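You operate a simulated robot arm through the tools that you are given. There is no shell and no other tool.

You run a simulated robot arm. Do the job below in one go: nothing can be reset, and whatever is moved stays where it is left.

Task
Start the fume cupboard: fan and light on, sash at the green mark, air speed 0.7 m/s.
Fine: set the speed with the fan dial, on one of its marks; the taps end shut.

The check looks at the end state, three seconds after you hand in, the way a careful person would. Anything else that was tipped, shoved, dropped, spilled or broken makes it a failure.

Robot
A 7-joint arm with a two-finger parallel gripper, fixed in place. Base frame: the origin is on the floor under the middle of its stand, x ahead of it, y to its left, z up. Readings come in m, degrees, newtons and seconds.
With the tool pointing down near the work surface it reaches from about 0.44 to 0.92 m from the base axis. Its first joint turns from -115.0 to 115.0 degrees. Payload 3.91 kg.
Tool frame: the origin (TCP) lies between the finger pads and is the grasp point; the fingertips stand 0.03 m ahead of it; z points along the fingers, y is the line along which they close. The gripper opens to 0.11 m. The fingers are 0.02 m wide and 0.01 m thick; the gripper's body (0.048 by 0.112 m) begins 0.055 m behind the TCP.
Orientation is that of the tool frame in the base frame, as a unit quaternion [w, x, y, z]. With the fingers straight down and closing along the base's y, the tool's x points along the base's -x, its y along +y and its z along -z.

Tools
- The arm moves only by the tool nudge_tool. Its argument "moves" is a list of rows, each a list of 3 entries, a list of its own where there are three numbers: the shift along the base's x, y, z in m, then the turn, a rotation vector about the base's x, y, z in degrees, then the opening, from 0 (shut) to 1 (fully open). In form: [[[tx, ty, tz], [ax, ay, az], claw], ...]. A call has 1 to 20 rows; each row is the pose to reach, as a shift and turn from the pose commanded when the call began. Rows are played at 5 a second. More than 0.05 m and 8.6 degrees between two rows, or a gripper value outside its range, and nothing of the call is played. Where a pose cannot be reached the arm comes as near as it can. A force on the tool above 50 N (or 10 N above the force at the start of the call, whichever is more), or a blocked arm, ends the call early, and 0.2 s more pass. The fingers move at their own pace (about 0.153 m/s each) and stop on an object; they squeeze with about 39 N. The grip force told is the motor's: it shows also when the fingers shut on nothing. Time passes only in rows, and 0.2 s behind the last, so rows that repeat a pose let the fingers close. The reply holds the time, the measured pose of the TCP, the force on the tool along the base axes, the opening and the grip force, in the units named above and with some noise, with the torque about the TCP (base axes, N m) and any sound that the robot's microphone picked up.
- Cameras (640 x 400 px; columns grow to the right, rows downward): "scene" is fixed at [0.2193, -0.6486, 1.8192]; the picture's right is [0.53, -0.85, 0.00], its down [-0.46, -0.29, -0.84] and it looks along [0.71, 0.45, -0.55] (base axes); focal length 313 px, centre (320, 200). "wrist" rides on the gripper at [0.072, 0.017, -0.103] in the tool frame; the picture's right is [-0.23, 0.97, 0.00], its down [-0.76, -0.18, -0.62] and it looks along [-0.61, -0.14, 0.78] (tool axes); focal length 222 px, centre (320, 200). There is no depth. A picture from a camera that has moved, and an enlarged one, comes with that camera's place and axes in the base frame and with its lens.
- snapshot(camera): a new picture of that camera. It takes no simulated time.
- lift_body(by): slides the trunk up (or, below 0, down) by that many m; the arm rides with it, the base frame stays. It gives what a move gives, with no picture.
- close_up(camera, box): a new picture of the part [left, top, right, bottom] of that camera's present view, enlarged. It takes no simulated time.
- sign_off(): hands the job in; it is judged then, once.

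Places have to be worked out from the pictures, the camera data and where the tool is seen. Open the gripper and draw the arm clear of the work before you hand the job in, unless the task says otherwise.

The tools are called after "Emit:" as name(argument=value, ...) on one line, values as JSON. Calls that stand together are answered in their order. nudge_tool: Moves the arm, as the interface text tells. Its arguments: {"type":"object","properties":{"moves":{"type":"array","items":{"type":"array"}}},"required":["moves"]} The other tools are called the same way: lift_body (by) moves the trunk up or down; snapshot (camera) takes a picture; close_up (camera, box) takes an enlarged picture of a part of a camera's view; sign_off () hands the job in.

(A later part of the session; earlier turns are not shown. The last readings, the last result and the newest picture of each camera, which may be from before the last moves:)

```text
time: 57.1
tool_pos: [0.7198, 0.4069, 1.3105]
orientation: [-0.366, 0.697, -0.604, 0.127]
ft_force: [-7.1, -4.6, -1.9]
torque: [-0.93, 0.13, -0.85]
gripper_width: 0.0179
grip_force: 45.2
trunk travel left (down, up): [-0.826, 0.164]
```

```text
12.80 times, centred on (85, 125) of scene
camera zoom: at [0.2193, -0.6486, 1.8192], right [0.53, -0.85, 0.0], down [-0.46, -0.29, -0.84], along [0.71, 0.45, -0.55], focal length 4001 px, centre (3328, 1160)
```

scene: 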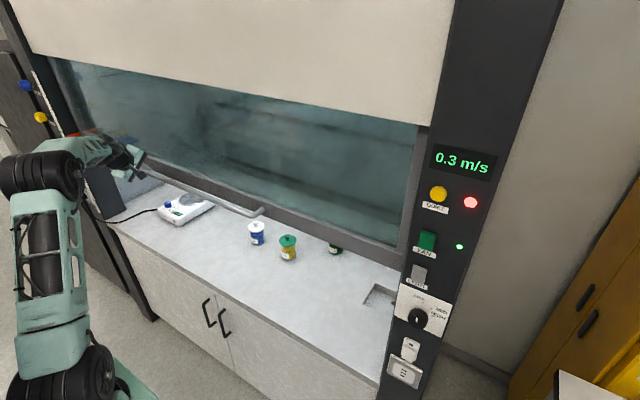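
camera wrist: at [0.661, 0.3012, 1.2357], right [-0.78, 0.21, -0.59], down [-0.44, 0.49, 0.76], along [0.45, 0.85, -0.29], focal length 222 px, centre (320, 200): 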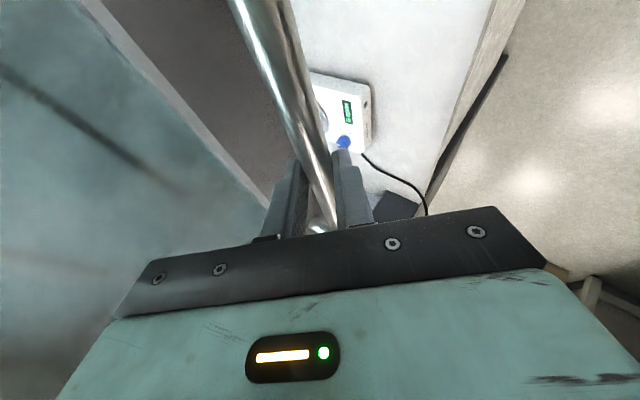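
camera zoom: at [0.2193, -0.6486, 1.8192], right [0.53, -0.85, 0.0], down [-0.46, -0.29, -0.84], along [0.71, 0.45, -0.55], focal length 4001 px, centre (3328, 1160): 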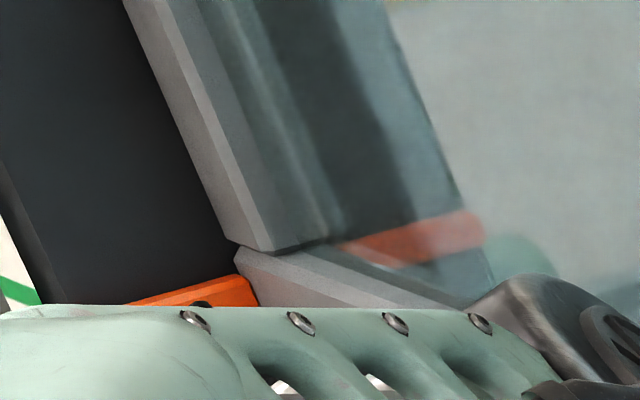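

The sash is balanced (only a few newtons vertically), so it should stay put. I'll open the gripper and withdraw along the tool axis to check with both cameras.

Emit:
nudge_tool(moves=[[[0, 0, 0], [0, 0, 0], 0.15], [[0, 0, 0], [0, 0, 0], 0.3], [[0, 0, 0], [0, 0, 0], 0.45], [[0, 0, 0], [0, 0, 0], 0.45], [[-0.0124, -0.0071, 0.014], [0, 0, 0], 0.45], [[-0.0247, -0.0142, 0.028], [0, 0, 0], 0.45], [[-0.0371, -0.0213, 0.042], [0, 0, 0], 0.45], [[-0.0495, -0.0284, 0.056], [0, 0, 0], 0.45], [[-0.0618, -0.0355, 0.07], [0, 0, 0], 0.45], [[-0.0742, -0.0425, 0.084], [0, 0, 0], 0.45]])

Emit:
snapshot(camera="scene")

Emit:
close_up(camera="scene", box=[60, 110, 110, 140])

Emit:
snapshot(camera="wrist")

```text
time: 59.3
tool_pos: [0.6449, 0.3643, 1.3952]
orientation: [-0.366, 0.697, -0.604, 0.126]
ft_force: [0.5, -0.7, 0.0]
torque: [-0.02, -0.01, -0.01]
gripper_width: 0.0495
grip_force: 0.1
trunk travel left (down, up): [-0.826, 0.164]
```

```text
taken
```

scene: 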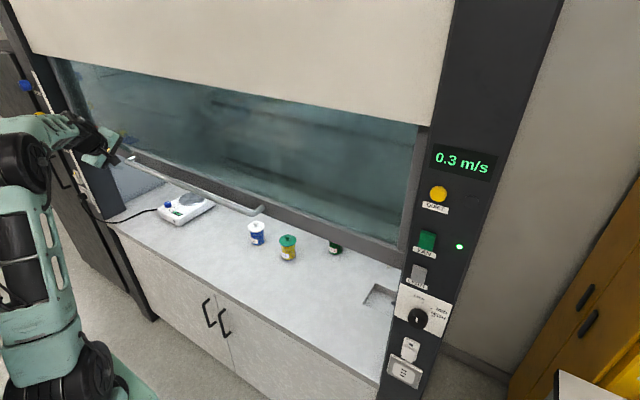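

```text
12.80 times, centred on (85, 125) of scene
camera zoom: at [0.2193, -0.6486, 1.8192], right [0.53, -0.85, 0.0], down [-0.46, -0.29, -0.84], along [0.71, 0.45, -0.55], focal length 4001 px, centre (3328, 1160)
```

zoom: 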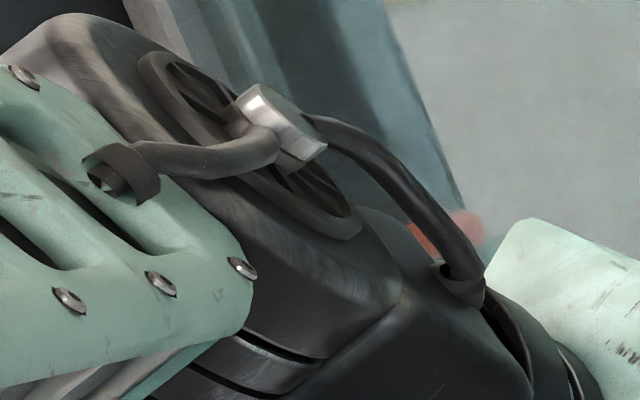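

```text
taken
camera wrist: at [0.5869, 0.2594, 1.4381], right [-0.78, 0.21, -0.59], down [-0.43, 0.49, 0.76], along [0.45, 0.85, -0.29], focal length 222 px, centre (320, 200)
```

wrist: 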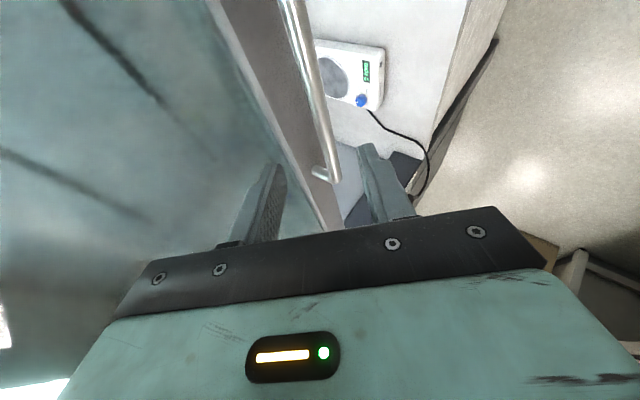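

The sash held its place. The arm blocks the scene camera's view of the pointer, so I'll roll the gripper back to let the wrist camera see the scale from near its own height.

Emit:
nudge_tool(moves=[[[-0.005, -0.002, 0], [4.6, 2.63, -5.22], 0.45], [[-0.01, -0.004, 0], [9.2, 5.27, -10.44], 0.45], [[-0.015, -0.006, 0], [13.8, 7.9, -15.67], 0.3], [[-0.02, -0.008, 0], [18.4, 10.53, -20.9], 0.2], [[-0.025, -0.01, 0], [23, 13.2, -26.1], 0.1], [[-0.03, -0.012, 0], [27.6, 15.8, -31.3], 0], [[-0.035, -0.013, 0], [32.2, 18.4, -36.6], 0], [[-0.04, -0.014, 0], [36.8, 21.1, -41.8], 0], [[-0.045, -0.014, 0], [41.4, 23.7, -47], 0], [[-0.045, -0.014, 0], [41.4, 23.7, -47], 0]])

Emit:
snapshot(camera="wrist")

Emit:
snapshot(camera="scene")

```text
time: 61.5
tool_pos: [0.6015, 0.3489, 1.3947]
orientation: [0.375, -0.246, 0.889, 0.095]
ft_force: [-0.3, 0.1, -0.4]
torque: [-0.01, 0.05, 0.03]
gripper_width: 0.0
grip_force: 37.6
trunk travel left (down, up): [-0.826, 0.164]
```

```text
taken
camera wrist: at [0.4858, 0.3008, 1.416], right [-0.36, 0.92, 0.15], down [0.16, -0.09, 0.98], along [0.92, 0.38, -0.11], focal length 222 px, centre (320, 200)
```

wrist: 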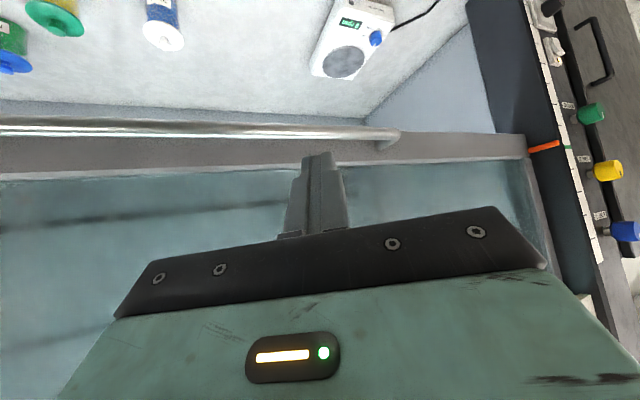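

```text
taken
```

scene: 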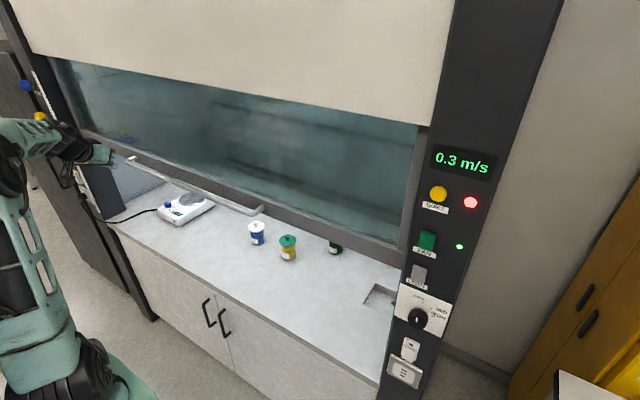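

The alarm lamp is blinking (low flow), which the dial should cure. Zooming on pointer and mark in the wrist view.

Emit:
close_up(camera="wrist", box=[510, 110, 610, 190])

```text
5.00 times, centred on (560, 150) of wrist
camera zoom: at [0.4858, 0.3008, 1.416], right [-0.36, 0.92, 0.15], down [0.16, -0.09, 0.98], along [0.92, 0.38, -0.11], focal length 1111 px, centre (-880, 450)
```

zoom: 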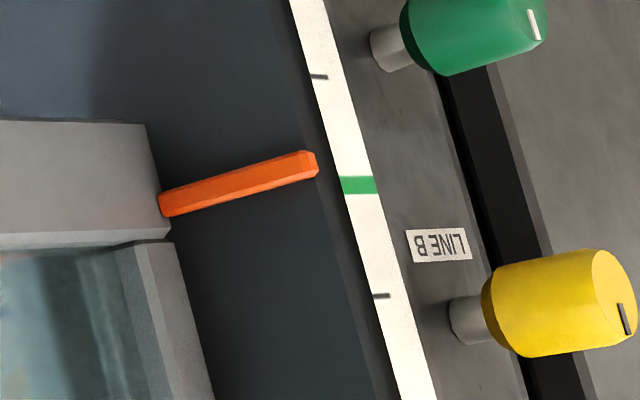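

This view suggests the pointer is 0–8 mm low. I'll lower the camera to the mark's own height (about z 1.327) to remove the parallax; the gripper stays 10 cm in front of the bar.

Emit:
lift_body(by=-0.09)

Emit:
snapshot(camera="wrist")

Emit:
close_up(camera="wrist", box=[510, 150, 610, 230])

Emit:
close_up(camera="scene", box=[30, 80, 110, 150])

```text
time: 62.8
tool_pos: [0.6005, 0.3501, 1.3042]
orientation: [0.375, -0.247, 0.888, 0.094]
ft_force: [0.2, 0.1, 0.3]
torque: [0.03, -0.01, -0.01]
gripper_width: 0.0001
grip_force: 37.8
trunk travel left (down, up): [-0.736, 0.254]
```

```text
taken
camera wrist: at [0.486, 0.3008, 1.3259], right [-0.36, 0.92, 0.15], down [0.16, -0.09, 0.98], along [0.92, 0.38, -0.11], focal length 222 px, centre (320, 200)
```

wrist: 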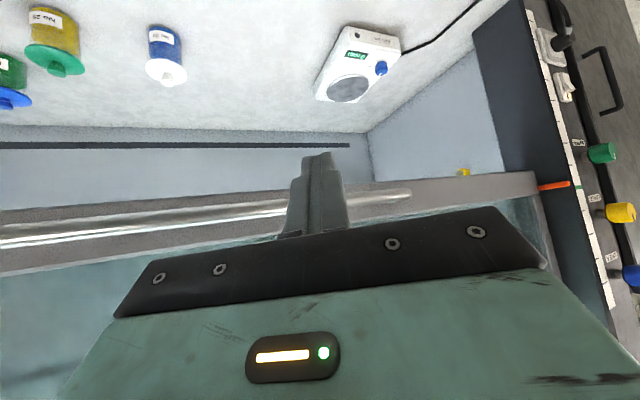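

```text
5.00 times, centred on (560, 190) of wrist
camera zoom: at [0.486, 0.3008, 1.3259], right [-0.36, 0.92, 0.15], down [0.16, -0.09, 0.98], along [0.92, 0.38, -0.11], focal length 1111 px, centre (-880, 250)
```

zoom: 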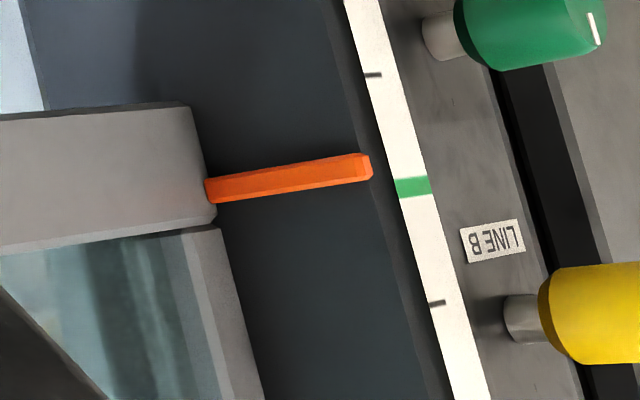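

```text
5.71 times, centred on (70, 115) of scene
camera zoom: at [0.2193, -0.6486, 1.8192], right [0.53, -0.85, 0.0], down [-0.46, -0.29, -0.84], along [0.71, 0.45, -0.55], focal length 1786 px, centre (1749, 686)
```

zoom: 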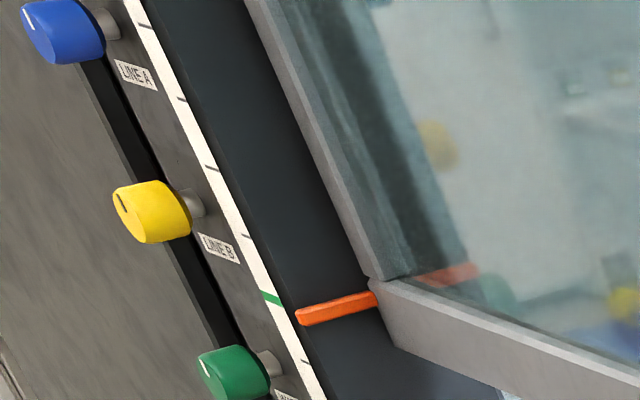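

Seen level, the pointer tip appears about 1 cm below the mark. I'll zoom the scene view, now unobstructed, to triangulate both properly.

Emit:
close_up(camera="scene", box=[60, 115, 110, 145])

Emit:
close_up(camera="wrist", box=[545, 165, 605, 205])

```text
12.80 times, centred on (85, 130) of scene
camera zoom: at [0.2193, -0.6486, 1.8192], right [0.53, -0.85, 0.0], down [-0.46, -0.29, -0.84], along [0.71, 0.45, -0.55], focal length 4001 px, centre (3328, 1096)
```

zoom: 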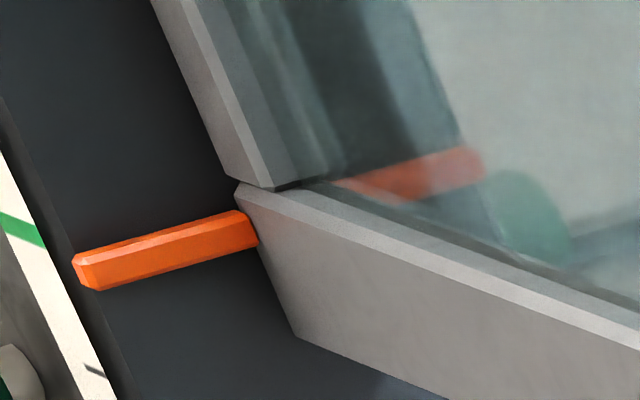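

```text
10.00 times, centred on (575, 185) of wrist
camera zoom: at [0.486, 0.3008, 1.3259], right [-0.36, 0.92, 0.15], down [0.16, -0.09, 0.98], along [0.92, 0.38, -0.11], focal length 2221 px, centre (-2230, 350)
```

zoom: 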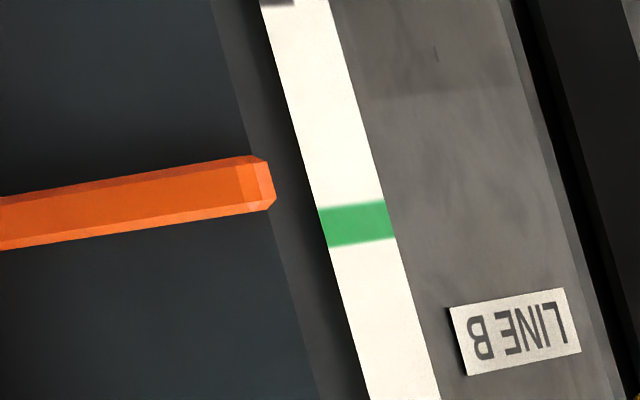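

Seen level, with parallax negligible, the pointer tip is 11 mm below the centre of the green mark. I'll go back up, re-roll, regrip the bar along the same path and lift 11 mm.

Emit:
lift_body(by=0.09)

Emit:
nudge_tool(moves=[[[0, 0, 0], [-4.6, -2.63, 5.22], 0], [[0.005, 0, 0], [-9.2, -5.27, 10.44], 0.1], [[0.01, 0.001, 0], [-13.8, -7.9, 15.67], 0.2], [[0.015, 0.003, 0], [-18.4, -10.53, 20.9], 0.3], [[0.02, 0.005, 0], [-23, -13.2, 26.1], 0.45], [[0.025, 0.007, 0], [-27.6, -15.8, 31.3], 0.45], [[0.03, 0.009, 0], [-32.2, -18.4, 36.6], 0.45], [[0.037, 0.011, 0], [-36.8, -21.1, 41.8], 0.45], [[0.045, 0.014, 0], [-41.4, -23.7, 47], 0.45], [[0.045, 0.014, 0], [-41.4, -23.7, 47], 0.45]])

Emit:
snapshot(camera="wrist")

```text
time: 64.0
tool_pos: [0.6025, 0.3487, 1.3937]
orientation: [0.374, -0.248, 0.889, 0.095]
ft_force: [0.3, 0.1, 0.7]
torque: [0.0, 0.02, -0.03]
gripper_width: 0.0
grip_force: 37.7
trunk travel left (down, up): [-0.826, 0.164]
```

```text
time: 66.2
tool_pos: [0.6457, 0.3631, 1.395]
orientation: [-0.365, 0.697, -0.604, 0.127]
ft_force: [0.0, 0.8, -0.1]
torque: [-0.01, -0.01, 0.0]
gripper_width: 0.0496
grip_force: 0.1
trunk travel left (down, up): [-0.826, 0.164]
```

```text
taken
camera wrist: at [0.5873, 0.259, 1.4384], right [-0.78, 0.21, -0.59], down [-0.43, 0.49, 0.76], along [0.44, 0.85, -0.29], focal length 222 px, centre (320, 200)
```

wrist: 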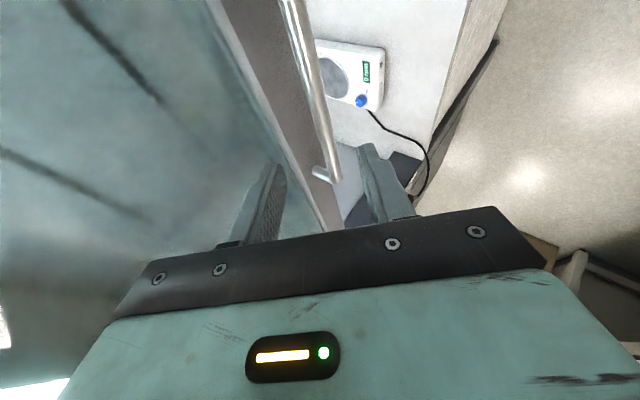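

Pose reproduced exactly as before release (0.6457, 0.363, 1.395). Advancing along the tool axis onto the bar and closing.

Emit:
nudge_tool(moves=[[[0.0124, 0.0071, -0.014], [0, 0, 0], 0.45], [[0.0247, 0.0142, -0.028], [0, 0, 0], 0.45], [[0.0371, 0.0213, -0.042], [0, 0, 0], 0.45], [[0.0495, 0.0284, -0.056], [0, 0, 0], 0.45], [[0.0618, 0.0355, -0.07], [0, 0, 0], 0.45], [[0.0742, 0.0425, -0.084], [0, 0, 0], 0.45], [[0.0742, 0.0425, -0.084], [0, 0, 0], 0.3], [[0.0742, 0.0425, -0.084], [0, 0, 0], 0.15], [[0.0742, 0.0425, -0.084], [0, 0, 0], 0], [[0.0742, 0.0425, -0.084], [0, 0, 0], 0], [[0.0742, 0.0425, -0.084], [0, 0, 0], 0]])

Emit:
close_up(camera="wrist", box=[220, 90, 420, 250])

```text
time: 68.6
tool_pos: [0.7203, 0.4056, 1.3102]
orientation: [-0.366, 0.697, -0.604, 0.126]
ft_force: [-3.4, -1.6, -1.8]
torque: [0.05, 0.07, -0.16]
gripper_width: 0.0177
grip_force: 45.5
trunk travel left (down, up): [-0.826, 0.164]
```

```text
2.50 times, centred on (320, 170) of wrist
camera zoom: at [0.6616, 0.2996, 1.3535], right [-0.78, 0.21, -0.58], down [-0.43, 0.49, 0.76], along [0.45, 0.85, -0.29], focal length 555 px, centre (320, 275)
```

zoom: 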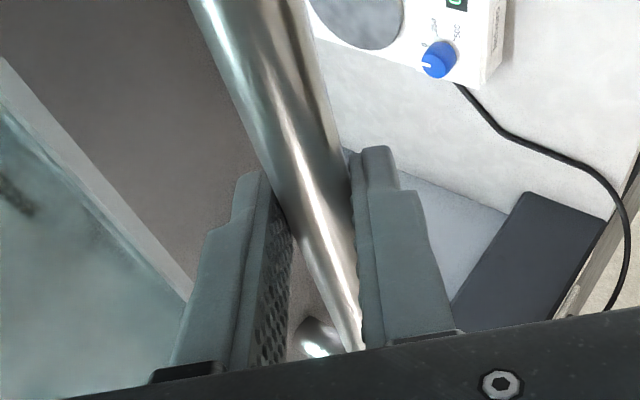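

Regripped cleanly at the same height, so the sash had not slipped. Lifting 11 mm now.

Emit:
nudge_tool(moves=[[[0, 0, 0.004], [0, 0, 0], 0], [[0, 0, 0.008], [0, 0, 0], 0], [[0, 0, 0.011], [0, 0, 0], 0], [[0, 0, 0.011], [0, 0, 0], 0]])

```text
time: 69.6
tool_pos: [0.7219, 0.4049, 1.3214]
orientation: [-0.365, 0.697, -0.605, 0.128]
ft_force: [-7.9, -8.8, -6.4]
torque: [-0.91, 0.15, -0.77]
gripper_width: 0.0174
grip_force: 45.2
trunk travel left (down, up): [-0.826, 0.164]
```

The tool rose 11.2 mm to z 1.3214. Now I release, retreat along the tool axis and roll back for another level look.

Emit:
nudge_tool(moves=[[[0, 0, 0], [0, 0, 0], 0.15], [[0, 0, 0], [0, 0, 0], 0.3], [[0, 0, 0], [0, 0, 0], 0.45], [[0, 0, 0], [0, 0, 0], 0.45], [[-0.0124, -0.0071, 0.014], [0, 0, 0], 0.45], [[-0.0247, -0.0142, 0.028], [0, 0, 0], 0.45], [[-0.0371, -0.0213, 0.042], [0, 0, 0], 0.45], [[-0.0495, -0.0284, 0.056], [0, 0, 0], 0.45], [[-0.0618, -0.0355, 0.07], [0, 0, 0], 0.45], [[-0.0742, -0.0425, 0.084], [0, 0, 0], 0.45]])

Emit:
nudge_tool(moves=[[[-0.005, -0.002, 0], [4.6, 2.63, -5.22], 0.45], [[-0.01, -0.004, 0], [9.2, 5.27, -10.44], 0.45], [[-0.015, -0.006, 0], [13.8, 7.9, -15.67], 0.3], [[-0.02, -0.008, 0], [18.4, 10.53, -20.9], 0.2], [[-0.025, -0.01, 0], [23, 13.2, -26.1], 0.1], [[-0.03, -0.012, 0], [27.6, 15.8, -31.3], 0], [[-0.035, -0.013, 0], [32.2, 18.4, -36.6], 0], [[-0.04, -0.014, 0], [36.8, 21.1, -41.8], 0], [[-0.045, -0.014, 0], [41.4, 23.7, -47], 0], [[-0.045, -0.014, 0], [41.4, 23.7, -47], 0]])

Emit:
lift_body(by=-0.1)

Emit:
close_up(camera="wrist", box=[510, 150, 610, 230])

Emit:
snapshot(camera="scene")

Emit:
close_up(camera="scene", box=[60, 110, 110, 140])

```text
time: 71.8
tool_pos: [0.6463, 0.3637, 1.4045]
orientation: [-0.366, 0.696, -0.604, 0.127]
ft_force: [-0.4, -0.1, -0.1]
torque: [-0.05, 0.0, 0.0]
gripper_width: 0.0493
grip_force: 0.1
trunk travel left (down, up): [-0.826, 0.164]
```

```text
time: 74.0
tool_pos: [0.6007, 0.3495, 1.4047]
orientation: [0.376, -0.246, 0.888, 0.096]
ft_force: [-0.9, 1.3, 0.0]
torque: [0.01, -0.02, 0.04]
gripper_width: 0.0
grip_force: 38.1
trunk travel left (down, up): [-0.826, 0.164]
```

```text
time: 75.4
tool_pos: [0.6017, 0.35, 1.305]
orientation: [0.376, -0.247, 0.888, 0.096]
ft_force: [0.7, -0.2, 0.0]
torque: [-0.04, -0.02, -0.02]
gripper_width: 0.0
grip_force: 37.3
trunk travel left (down, up): [-0.726, 0.264]
```

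```text
5.00 times, centred on (560, 190) of wrist
camera zoom: at [0.4865, 0.3009, 1.3268], right [-0.36, 0.92, 0.15], down [0.16, -0.09, 0.98], along [0.92, 0.38, -0.11], focal length 1111 px, centre (-880, 250)
```

zoom: 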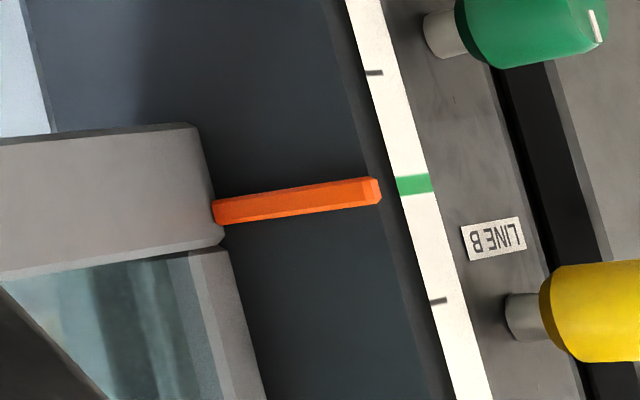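

```text
taken
```

scene: 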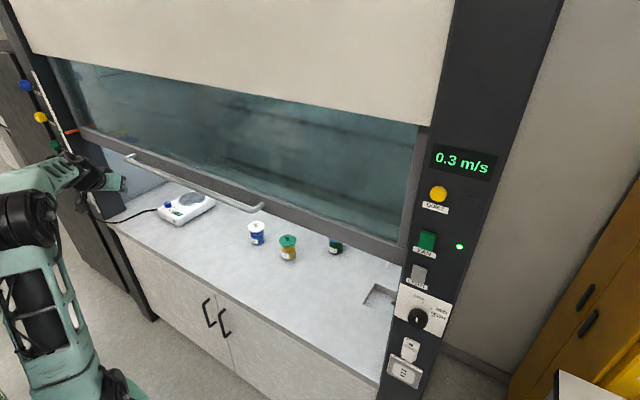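

```text
12.80 times, centred on (85, 125) of scene
camera zoom: at [0.2193, -0.6486, 1.8192], right [0.53, -0.85, 0.0], down [-0.46, -0.29, -0.84], along [0.71, 0.45, -0.55], focal length 4001 px, centre (3328, 1160)
```

zoom: 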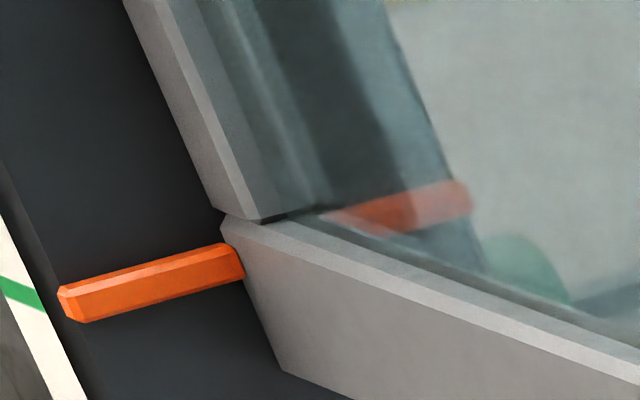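

Aligned: seen level, the pointer tip is within about 1 mm of the centre of the green mark. Air speed is 0.3 m/s on LOW, so the dial needs to go up. I'll raise the trunk so the gripper clears the lifted handle, then swing back to the right.

Emit:
lift_body(by=0.16)

Emit:
nudge_tool(moves=[[[0.0223, -0.0414, 0], [0, 0, -3.88], 0], [[0.0418, -0.0842, 0], [0, 0, -7.76], 0], [[0.0583, -0.1283, 0], [0, 0, -11.64], 0], [[0.0718, -0.1734, 0], [0, 0, -15.52], 0], [[0.0823, -0.2193, 0], [0, 0, -19.4], 0], [[0.0895, -0.2657, 0], [0, 0, -23.28], 0], [[0.0937, -0.3126, 0], [0, 0, -27.16], 0], [[0.0946, -0.3597, 0], [0, 0, -31.04], 0], [[0.0924, -0.4067, 0], [0, 0, -34.92], 0], [[0.087, -0.4534, 0], [0, 0, -38.8], 0], [[0.0784, -0.4997, 0], [0, 0, -42.68], 0], [[0.0668, -0.5453, 0], [0, 0, -46.56], 0], [[0.052, -0.59, 0], [0, 0, -50.44], 0], [[0.0343, -0.6335, 0], [0, 0, -54.32], 0], [[0.0137, -0.6758, 0], [0, 0, -58.2], 0], [[-0.0098, -0.7167, 0], [0, 0, -62.08], 0], [[-0.0359, -0.7558, 0], [0, 0, -65.96], 0], [[-0.0359, -0.7558, 0], [0, 0, -65.96], 0]])

Emit:
snapshot(camera="scene")

```text
time: 77.2
tool_pos: [0.6015, 0.35, 1.4659]
orientation: [0.375, -0.246, 0.889, 0.095]
ft_force: [-0.4, 0.6, -0.7]
torque: [0.02, -0.02, -0.01]
gripper_width: 0.0002
grip_force: 37.5
trunk travel left (down, up): [-0.886, 0.104]
```

```text
time: 81.0
tool_pos: [0.564, -0.4079, 1.4664]
orientation: [0.366, 0.277, 0.88, -0.125]
ft_force: [1.3, 0.5, -0.1]
torque: [-0.03, 0.02, 0.02]
gripper_width: 0.0
grip_force: 37.7
trunk travel left (down, up): [-0.886, 0.104]
```

```text
taken
```

scene: 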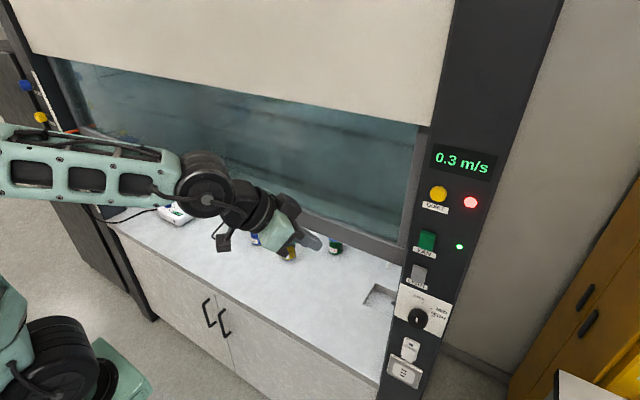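

Back on the right with clear space. I'll turn the tool to point straight at the panel (+x) in front of the post, at about 9 cm stand-off.

Emit:
nudge_tool(moves=[[[0.005, -0.02, 0], [-1.6, -5.43, 4.24], 0], [[0.01, -0.04, 0], [-3.2, -10.85, 8.48], 0], [[0.015, -0.06, 0], [-4.8, -16.28, 12.7], 0], [[0.02, -0.08, 0], [-6.4, -21.7, 16.95], 0], [[0.025, -0.1, 0], [-8, -27.1, 21.2], 0], [[0.03, -0.12, 0], [-9.6, -32.6, 25.4], 0], [[0.035, -0.14, 0], [-11.2, -38, 29.7], 0], [[0.04, -0.16, 0], [-12.8, -43.4, 33.9], 0], [[0.04, -0.18, 0], [-12.8, -43.4, 33.9], 0], [[0.04, -0.19, 0], [-12.8, -43.4, 33.9], 0]])

Emit:
snapshot(camera="scene")

```text
time: 83.2
tool_pos: [0.5768, -0.5256, 1.5]
orientation: [0.708, 0.001, 0.706, 0.0]
ft_force: [-0.2, 0.2, -0.8]
torque: [0.02, 0.0, 0.01]
gripper_width: 0.0
grip_force: 37.7
out of reach, approached as far as the arm can: row 3, 7, 8, 9, 10
trunk travel left (down, up): [-0.886, 0.104]
```

```text
taken
```

scene: 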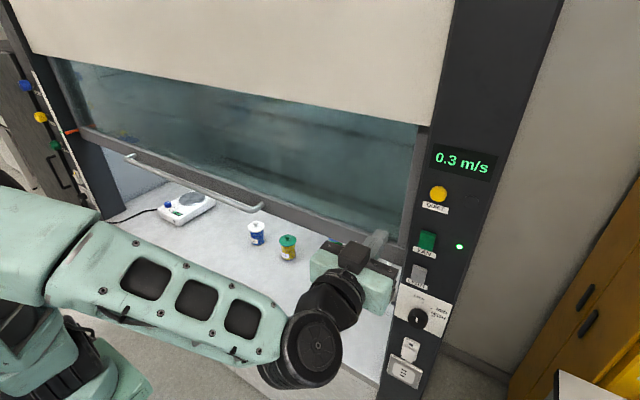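

Orientation is right but the position fell short (0.577, −0.526, 1.50), too high relative to the trunk. Lowering the tool toward the height that worked before (z≈1.41).

Emit:
nudge_tool(moves=[[[0, 0.01, -0.03], [0, 0, 0], 0], [[0, 0.02, -0.06], [0, 0, 0], 0], [[0, 0.02, -0.09], [0, 0, 0], 0], [[0, 0.02, -0.09], [0, 0, 0], 0]])

Emit:
snapshot(camera="scene")

```text
time: 84.2
tool_pos: [0.5651, -0.4787, 1.4356]
orientation: [0.708, 0.0, 0.706, 0.0]
ft_force: [-1.0, -0.4, -0.7]
torque: [-0.01, 0.0, 0.02]
gripper_width: 0.0002
grip_force: 38.5
out of reach, approached as far as the arm can: row 1, 2, 3, 4
trunk travel left (down, up): [-0.886, 0.104]
```

```text
taken
```

scene: 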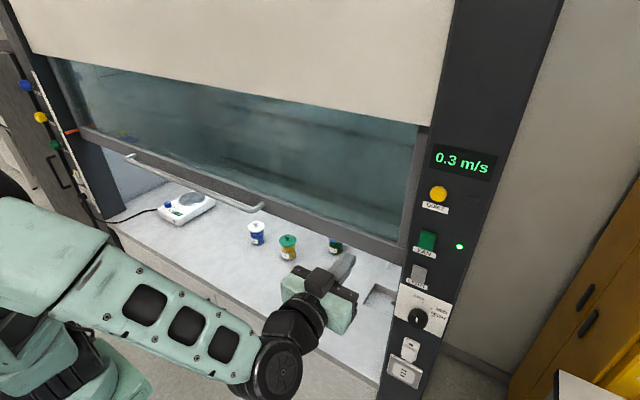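

The arm is against a joint limit in this folded branch. I'll return to the tool-down starting posture, from which the forward-pointing pose worked well, and redo that sequence.

Emit:
nudge_tool(moves=[[[-0.009, 0.017, 0.013], [0, 7.5, 0], 0], [[-0.018, 0.034, 0.026], [0, 15, 0], 0], [[-0.027, 0.051, 0.039], [0, 22.5, 0], 0], [[-0.036, 0.068, 0.052], [0, 30, 0], 0], [[-0.045, 0.085, 0.065], [0, 37.5, 0], 0], [[-0.054, 0.1, 0.078], [0, 45, 0], 0], [[-0.063, 0.117, 0.091], [0, 52.5, 0], 0], [[-0.072, 0.134, 0.104], [0, 60, 0], 0], [[-0.081, 0.151, 0.117], [0, 67.5, 0], 0], [[-0.09, 0.168, 0.13], [0, 75, 0], 0], [[-0.099, 0.184, 0.14], [0, 82.5, 0], 0], [[-0.109, 0.2, 0.151], [0, 90, 0], 0], [[-0.109, 0.2, 0.151], [0, 90, 0], 0]])

Emit:
snapshot(camera="scene")

```text
time: 87.0
tool_pos: [0.457, -0.2759, 1.5878]
orientation: [-0.001, 0.0, 1.0, 0.0]
ft_force: [0.0, 0.0, -0.6]
torque: [0.03, 0.03, -0.02]
gripper_width: 0.0001
grip_force: 37.5
trunk travel left (down, up): [-0.886, 0.104]
```

```text
taken
```

scene: 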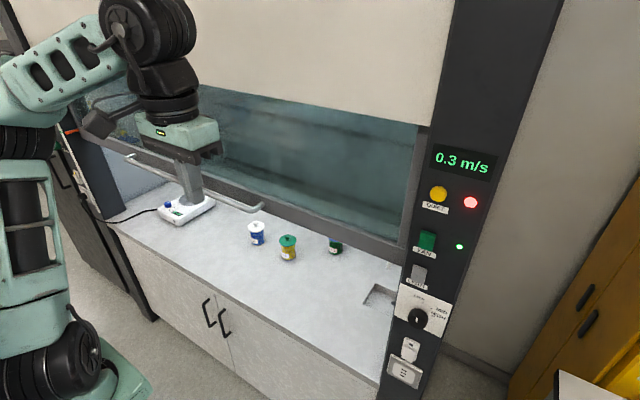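

Tool-down posture recovered. I'll repeat the original turn to face the panel, ending near (0.53, −0.46, 1.41).

Emit:
nudge_tool(moves=[[[0.006, -0.015, -0.015], [0, -7.5, 0], 0], [[0.012, -0.03, -0.03], [0, -15, 0], 0], [[0.018, -0.045, -0.045], [0, -22.5, 0], 0], [[0.024, -0.06, -0.06], [0, -30, 0], 0], [[0.03, -0.075, -0.075], [0, -37.5, 0], 0], [[0.036, -0.09, -0.09], [0, -45, 0], 0], [[0.042, -0.105, -0.105], [0, -52.5, 0], 0], [[0.048, -0.12, -0.12], [0, -60, 0], 0], [[0.054, -0.135, -0.135], [0, -67.5, 0], 0], [[0.06, -0.15, -0.15], [0, -75, 0], 0], [[0.066, -0.167, -0.165], [0, -82.5, 0], 0], [[0.073, -0.184, -0.178], [0, -90, 0], 0], [[0.073, -0.184, -0.178], [0, -90, 0], 0]])

Emit:
snapshot(camera="scene")

```text
time: 89.8
tool_pos: [0.529, -0.462, 1.4083]
orientation: [0.708, 0.001, 0.706, -0.001]
ft_force: [0.2, 0.8, -0.2]
torque: [-0.03, 0.04, 0.0]
gripper_width: 0.0
grip_force: 37.9
trunk travel left (down, up): [-0.886, 0.104]
```

```text
taken
```

scene: 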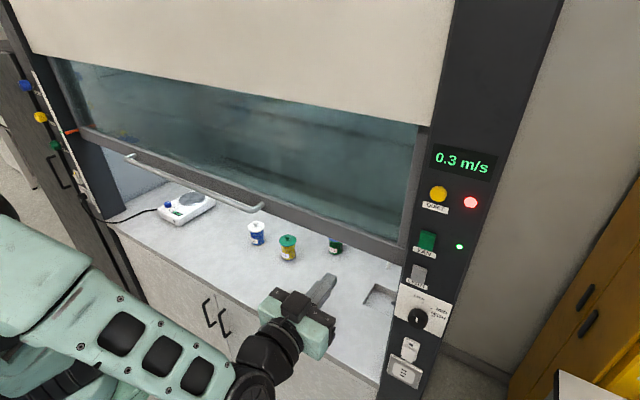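

Reached with no limits hit. Now sliding out to the dial's lateral position (y≈−0.598) at stand-off, keeping orientation.

Emit:
nudge_tool(moves=[[[0.015, -0.028, 0], [0, 0, 0], 0], [[0.03, -0.056, 0], [0, 0, 0], 0], [[0.045, -0.084, 0], [0, 0, 0], 0], [[0.06, -0.112, 0], [0, 0, 0], 0], [[0.071, -0.137, 0], [0, 0, 0], 0], [[0.071, -0.137, 0], [0, 0, 0], 0]])

Emit:
lift_body(by=-0.18)

Emit:
snapshot(camera="scene")

Emit:
snapshot(camera="wrist")

```text
time: 91.2
tool_pos: [0.5634, -0.5127, 1.4733]
orientation: [0.707, 0.001, 0.707, -0.001]
ft_force: [-0.7, -0.5, -0.3]
torque: [-0.02, 0.0, 0.0]
gripper_width: 0.0
grip_force: 37.8
out of reach, approached as far as the arm can: row 1, 2, 3, 4, 5, 6
trunk travel left (down, up): [-0.886, 0.104]
```

```text
time: 93.2
tool_pos: [0.5637, -0.5109, 1.2935]
orientation: [0.707, 0.0, 0.707, 0.0]
ft_force: [0.7, 0.3, 0.1]
torque: [-0.04, 0.01, -0.04]
gripper_width: 0.0
grip_force: 37.4
trunk travel left (down, up): [-0.706, 0.284]
```

```text
taken
```

scene: 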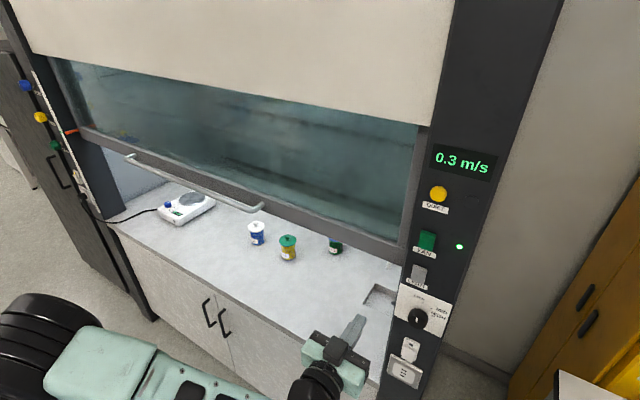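

```text
taken
camera wrist: at [0.4612, -0.4955, 1.2222], right [0.0, 0.97, 0.23], down [-0.62, -0.18, 0.76], along [0.78, -0.14, 0.61], focal length 222 px, centre (320, 200)
```

wrist: 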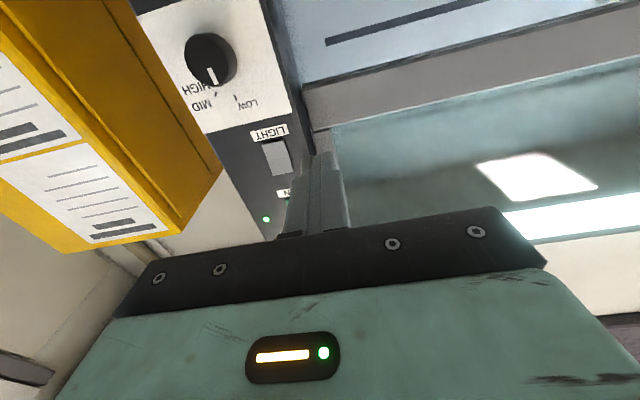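

It hit the same limit when moving outward. I'll try applying the roll I want for the dial anyway (−60° about x), since that may free the wrist joint, then test moving out.

Emit:
nudge_tool(moves=[[[-0.01, 0.02, -0.01], [-7.5, 0, 0], 0], [[-0.02, 0.04, -0.02], [-15, 0, 0], 0], [[-0.02, 0.04, -0.03], [-22.5, 0, 0], 0], [[-0.02, 0.04, -0.04], [-30, 0, 0], 0], [[-0.02, 0.04, -0.05], [-37.5, 0, 0], 0], [[-0.02, 0.04, -0.06], [-45, 0, 0], 0], [[-0.02, 0.04, -0.06], [-52.5, 0, 0], 0], [[-0.02, 0.04, -0.06], [-60, 0, 0], 0], [[-0.02, 0.04, -0.06], [-60, 0, 0], 0]])

Emit:
snapshot(camera="scene")

```text
time: 95.2
tool_pos: [0.5325, -0.4947, 1.3881]
orientation: [0.608, -0.351, 0.634, -0.325]
ft_force: [0.4, 0.9, 0.4]
torque: [-0.03, 0.07, -0.1]
gripper_width: 0.0001
grip_force: 37.3
out of reach, approached as far as the arm can: row 4, 5, 6, 7, 8, 9
trunk travel left (down, up): [-0.706, 0.284]
```

```text
taken
```

scene: 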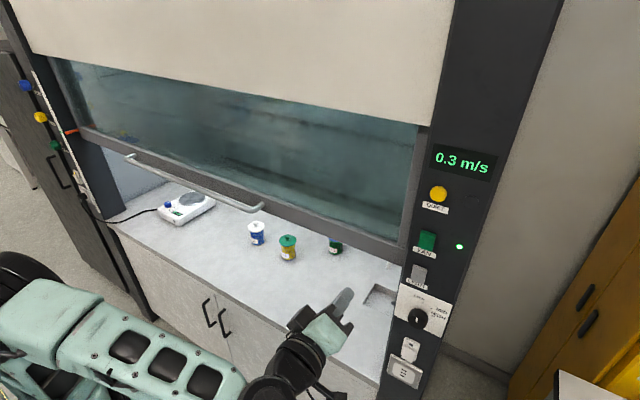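

Still in the upper-arm-vertical branch. I'll return to tool-down, then stretch the arm outward (which forces the upper arm to lean forward) before turning to the panel again.

Emit:
nudge_tool(moves=[[[-0.006, 0.015, 0.002], [3.3, 6.1, -3.5], 0], [[-0.012, 0.03, 0.004], [6.6, 12.2, -7.1], 0], [[-0.018, 0.045, 0.006], [9.8, 18.4, -10.6], 0], [[-0.024, 0.06, 0.008], [13.1, 24.5, -14.2], 0], [[-0.03, 0.075, 0.01], [16.4, 30.6, -17.7], 0], [[-0.036, 0.09, 0.012], [19.7, 36.7, -21.2], 0], [[-0.042, 0.105, 0.014], [22.9, 42.9, -24.8], 0], [[-0.048, 0.12, 0.016], [26.2, 49, -28.3], 0], [[-0.054, 0.135, 0.018], [29.5, 55.1, -31.8], 0], [[-0.06, 0.15, 0.02], [32.8, 61.2, -35.4], 0], [[-0.066, 0.165, 0.02], [36, 67.4, -38.9], 0], [[-0.07, 0.18, 0.02], [39.3, 73.5, -42.5], 0], [[-0.072, 0.195, 0.02], [42.6, 79.6, -46], 0], [[-0.072, 0.195, 0.02], [42.6, 79.6, -46], 0]])

Emit:
snapshot(camera="scene")

```text
time: 98.2
tool_pos: [0.4607, -0.2994, 1.4105]
orientation: [-0.002, 0.002, 1.0, 0.001]
ft_force: [-0.7, -0.9, -0.4]
torque: [0.02, -0.01, 0.01]
gripper_width: 0.0
grip_force: 37.7
trunk travel left (down, up): [-0.706, 0.284]
```

```text
taken
```

scene: 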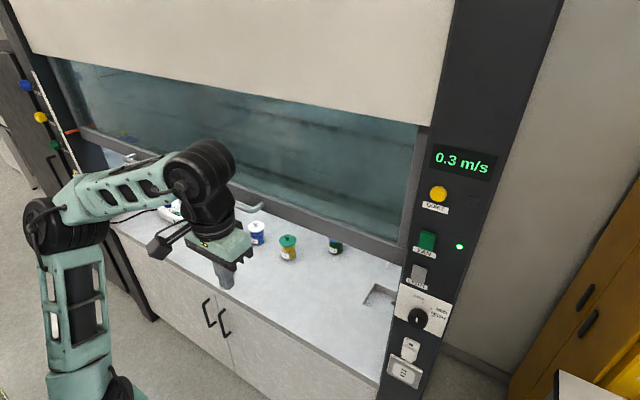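

Tool-down again, with the upper arm nearly vertical. Now stretching outward and down, still tool-down, to about (0.56, −0.58, 1.25), well clear of the post.

Emit:
nudge_tool(moves=[[[0.0125, -0.035, -0.02], [0, 0, 0], 0], [[0.025, -0.07, -0.04], [0, 0, 0], 0], [[0.0375, -0.105, -0.06], [0, 0, 0], 0], [[0.05, -0.14, -0.08], [0, 0, 0], 0], [[0.0625, -0.175, -0.1], [0, 0, 0], 0], [[0.075, -0.21, -0.12], [0, 0, 0], 0], [[0.0875, -0.245, -0.14], [0, 0, 0], 0], [[0.1, -0.28, -0.16], [0, 0, 0], 0], [[0.1, -0.28, -0.16], [0, 0, 0], 0]])

Emit:
snapshot(camera="scene")

```text
time: 100.2
tool_pos: [0.5598, -0.5822, 1.2496]
orientation: [-0.001, 0.002, 1.0, 0.0]
ft_force: [0.7, 0.0, 0.5]
torque: [0.01, 0.02, 0.02]
gripper_width: 0.0
grip_force: 38.3
trunk travel left (down, up): [-0.706, 0.284]
```

```text
taken
```

scene: 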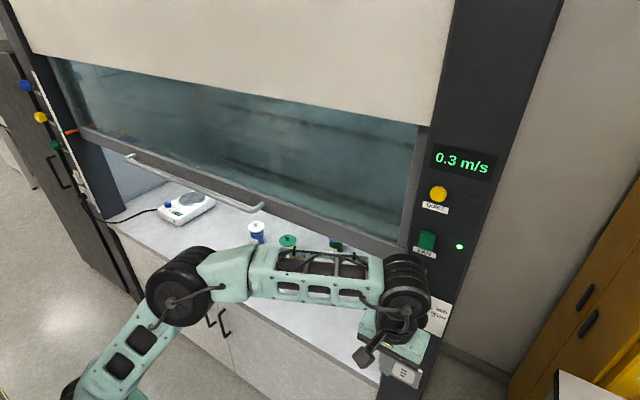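

The upper arm now leans forward nicely. Turning the tool up to face the panel (−90° about y) at this spot.

Emit:
nudge_tool(moves=[[[0.003, -0.001, 0], [0, -7.5, 0], 0], [[0.006, -0.002, 0], [0, -15, 0], 0], [[0.01, -0.004, 0], [0, -22.5, 0], 0], [[0.013, -0.005, 0], [0, -30, 0], 0], [[0.017, -0.006, 0], [0, -37.5, 0], 0], [[0.02, -0.008, 0], [0, -45, 0], 0], [[0.023, -0.009, 0], [0, -52.5, 0], 0], [[0.027, -0.01, 0], [0, -60, 0], 0], [[0.03, -0.012, 0], [0, -67.5, 0], 0], [[0.033, -0.013, 0], [0, -75, 0], 0], [[0.037, -0.014, 0], [0, -82.5, 0], 0], [[0.04, -0.016, 0], [0, -90, 0], 0], [[0.04, -0.016, 0], [0, -90, 0], 0]])

Emit:
snapshot(camera="scene")

Emit:
snapshot(camera="wrist")

```text
time: 103.0
tool_pos: [0.5978, -0.5994, 1.2484]
orientation: [0.707, 0.001, 0.707, 0.002]
ft_force: [0.6, 0.4, 0.2]
torque: [-0.01, -0.02, 0.01]
gripper_width: 0.0002
grip_force: 37.8
trunk travel left (down, up): [-0.706, 0.284]
```

```text
taken
```

scene: 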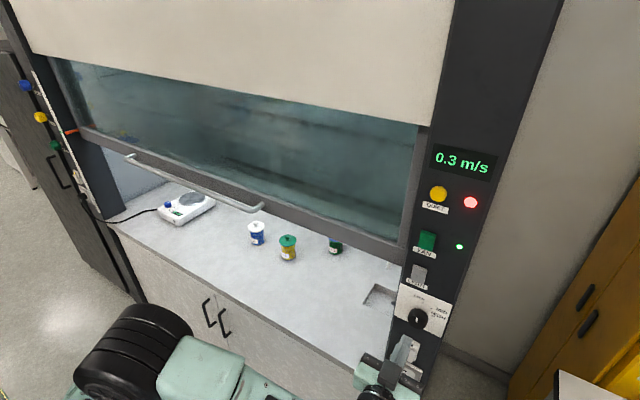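

```text
taken
camera wrist: at [0.4968, -0.5818, 1.178], right [0.0, 0.97, 0.23], down [-0.62, -0.18, 0.76], along [0.78, -0.14, 0.61], focal length 222 px, centre (320, 200)
```

wrist: 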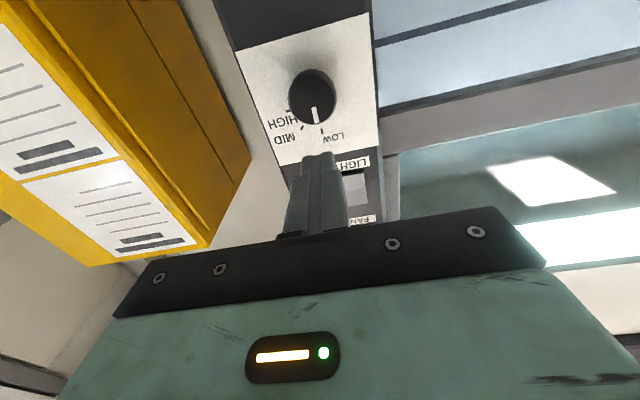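

Reached cleanly at (0.598, −0.599, 1.248), with the dial right ahead. Zooming to locate the knob precisely.

Emit:
close_up(camera="wrist", box=[250, 50, 390, 160])

Emit:
close_up(camera="scene", box=[390, 275, 450, 355])

```text
3.64 times, centred on (320, 105) of wrist
camera zoom: at [0.4968, -0.5818, 1.178], right [0.0, 0.97, 0.23], down [-0.62, -0.18, 0.76], along [0.78, -0.14, 0.61], focal length 808 px, centre (320, 546)
```

zoom: 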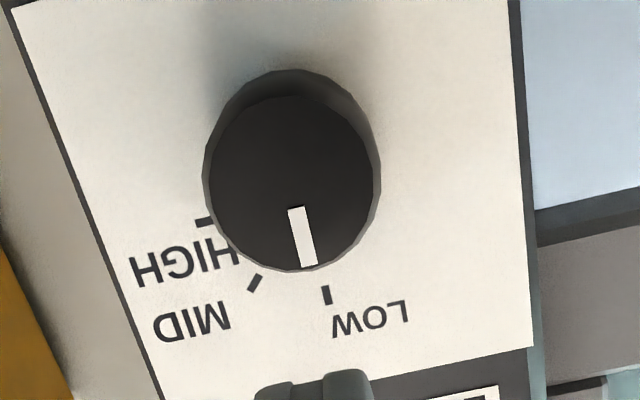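

```text
5.00 times, centred on (420, 315) of scene
camera zoom: at [0.2193, -0.6486, 1.8192], right [0.53, -0.85, 0.0], down [-0.46, -0.29, -0.84], along [0.71, 0.45, -0.55], focal length 1563 px, centre (-180, -375)
```

zoom: 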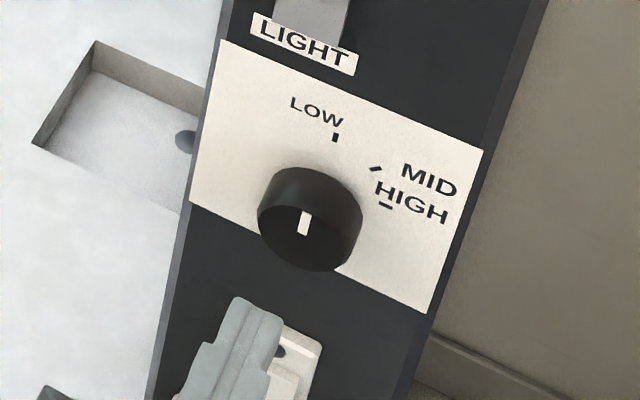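

Knob centre estimates from the ticks and from the knob outline differ by a few millimetres in z, so I'll zoom closer to resolve that.

Emit:
close_up(camera="scene", box=[400, 295, 440, 335])

Emit:
close_up(camera="wrist", box=[280, 60, 350, 140])

```text
10.00 times, centred on (420, 315) of scene
camera zoom: at [0.2193, -0.6486, 1.8192], right [0.53, -0.85, 0.0], down [-0.46, -0.29, -0.84], along [0.71, 0.45, -0.55], focal length 3126 px, centre (-680, -950)
```

zoom: 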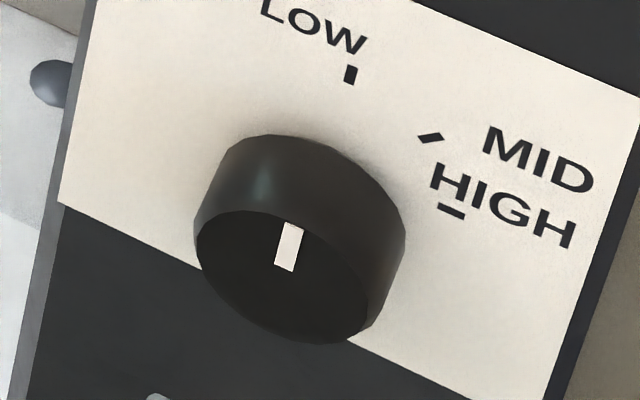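

```text
5.00 times, centred on (315, 100) of wrist
camera zoom: at [0.4968, -0.5818, 1.178], right [0.0, 0.97, 0.23], down [-0.62, -0.18, 0.76], along [0.78, -0.14, 0.61], focal length 1111 px, centre (345, 700)
```

zoom: 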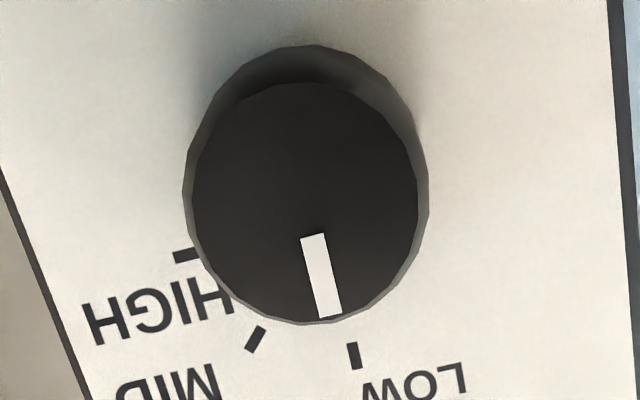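

The face centre works out at about (x 0.688, y −0.600, z 1.226), with a radius of 18–22 mm. I'll open the gripper, roll −45° and centre on the knob axis at stand-off.

Emit:
nudge_tool(moves=[[[0, 0, -0.005], [-7.5, 0, 0], 0.2], [[0, 0, -0.01], [-15, 0, 0], 0.4], [[0, -0.001, -0.015], [-22.5, 0, 0], 0.6], [[0, -0.001, -0.02], [-30, 0, 0], 0.7], [[0, -0.001, -0.0205], [-37.5, 0, 0], 0.7], [[0, -0.001, -0.0205], [-45, 0, 0], 0.7], [[0, -0.001, -0.0205], [-45, 0, 0], 0.7]])

Emit:
snapshot(camera="wrist")

Emit:
close_up(camera="scene", box=[340, 270, 460, 370])

```text
time: 104.6
tool_pos: [0.5959, -0.6084, 1.2095]
orientation: [0.663, -0.233, 0.668, -0.244]
ft_force: [-0.1, 0.5, -0.3]
torque: [0.0, -0.01, 0.0]
gripper_width: 0.0769
grip_force: 0.1
out of reach, approached as far as the arm can: row 6
trunk travel left (down, up): [-0.706, 0.284]
```

```text
taken
camera wrist: at [0.4931, -0.6389, 1.1449], right [0.01, 0.9, -0.44], down [-0.62, 0.36, 0.7], along [0.79, 0.26, 0.56], focal length 222 px, centre (320, 200)
```

wrist: 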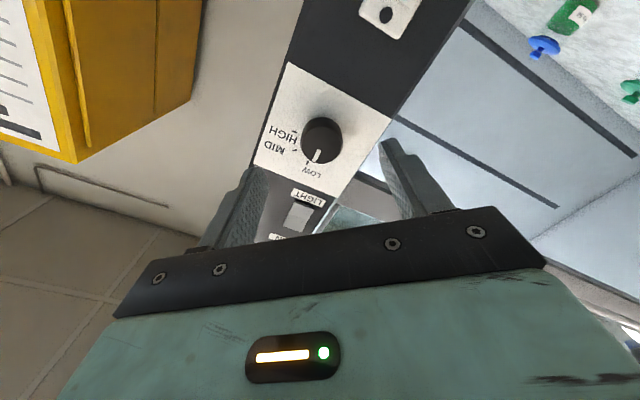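

```text
4.00 times, centred on (400, 320) of scene
camera zoom: at [0.2193, -0.6486, 1.8192], right [0.53, -0.85, 0.0], down [-0.46, -0.29, -0.84], along [0.71, 0.45, -0.55], focal length 1250 px, centre (0, -280)
```

zoom: 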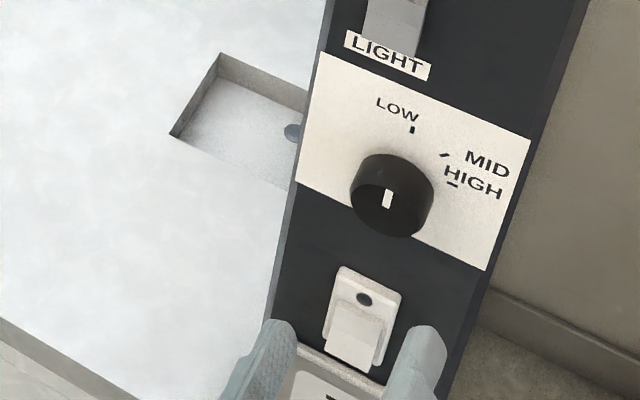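

A joint limit stops the roll at about −39°, so the useful range lies in the positive direction. I'll settle at −25° roll, centred on the knob axis (y −0.600, z 1.228).

Emit:
nudge_tool(moves=[[[0.002, 0.004, 0.009], [7.2, -0.1, 0.5], 0.7], [[0.004, 0.0084, 0.0185], [14.4, -0.2, 1.0], 0.7], [[0.004, 0.0084, 0.0185], [14.4, -0.2, 1.0], 0.7]])

Emit:
snapshot(camera="wrist")

Emit:
close_up(camera="scene", box=[340, 270, 460, 370])

```text
time: 105.4
tool_pos: [0.6042, -0.5907, 1.2471]
orientation: [0.685, -0.191, 0.679, -0.181]
ft_force: [0.4, 0.2, -0.2]
torque: [0.02, -0.02, 0.04]
gripper_width: 0.0771
grip_force: 0.1
trunk travel left (down, up): [-0.706, 0.284]
```

```text
taken
camera wrist: at [0.5026, -0.615, 1.1765], right [-0.01, 0.96, -0.3], down [-0.63, 0.22, 0.74], along [0.78, 0.2, 0.6], focal length 222 px, centre (320, 200)
```

wrist: 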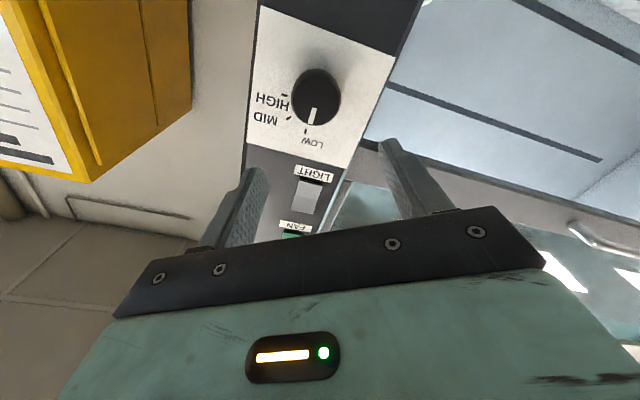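

```text
4.00 times, centred on (400, 320) of scene
camera zoom: at [0.2193, -0.6486, 1.8192], right [0.53, -0.85, 0.0], down [-0.46, -0.29, -0.84], along [0.71, 0.45, -0.55], focal length 1250 px, centre (0, -280)
```

zoom: 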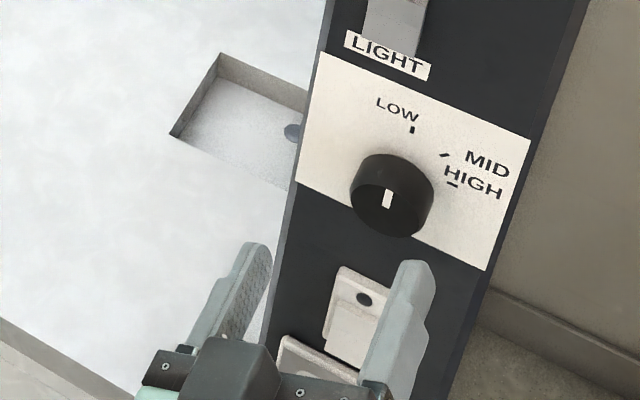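

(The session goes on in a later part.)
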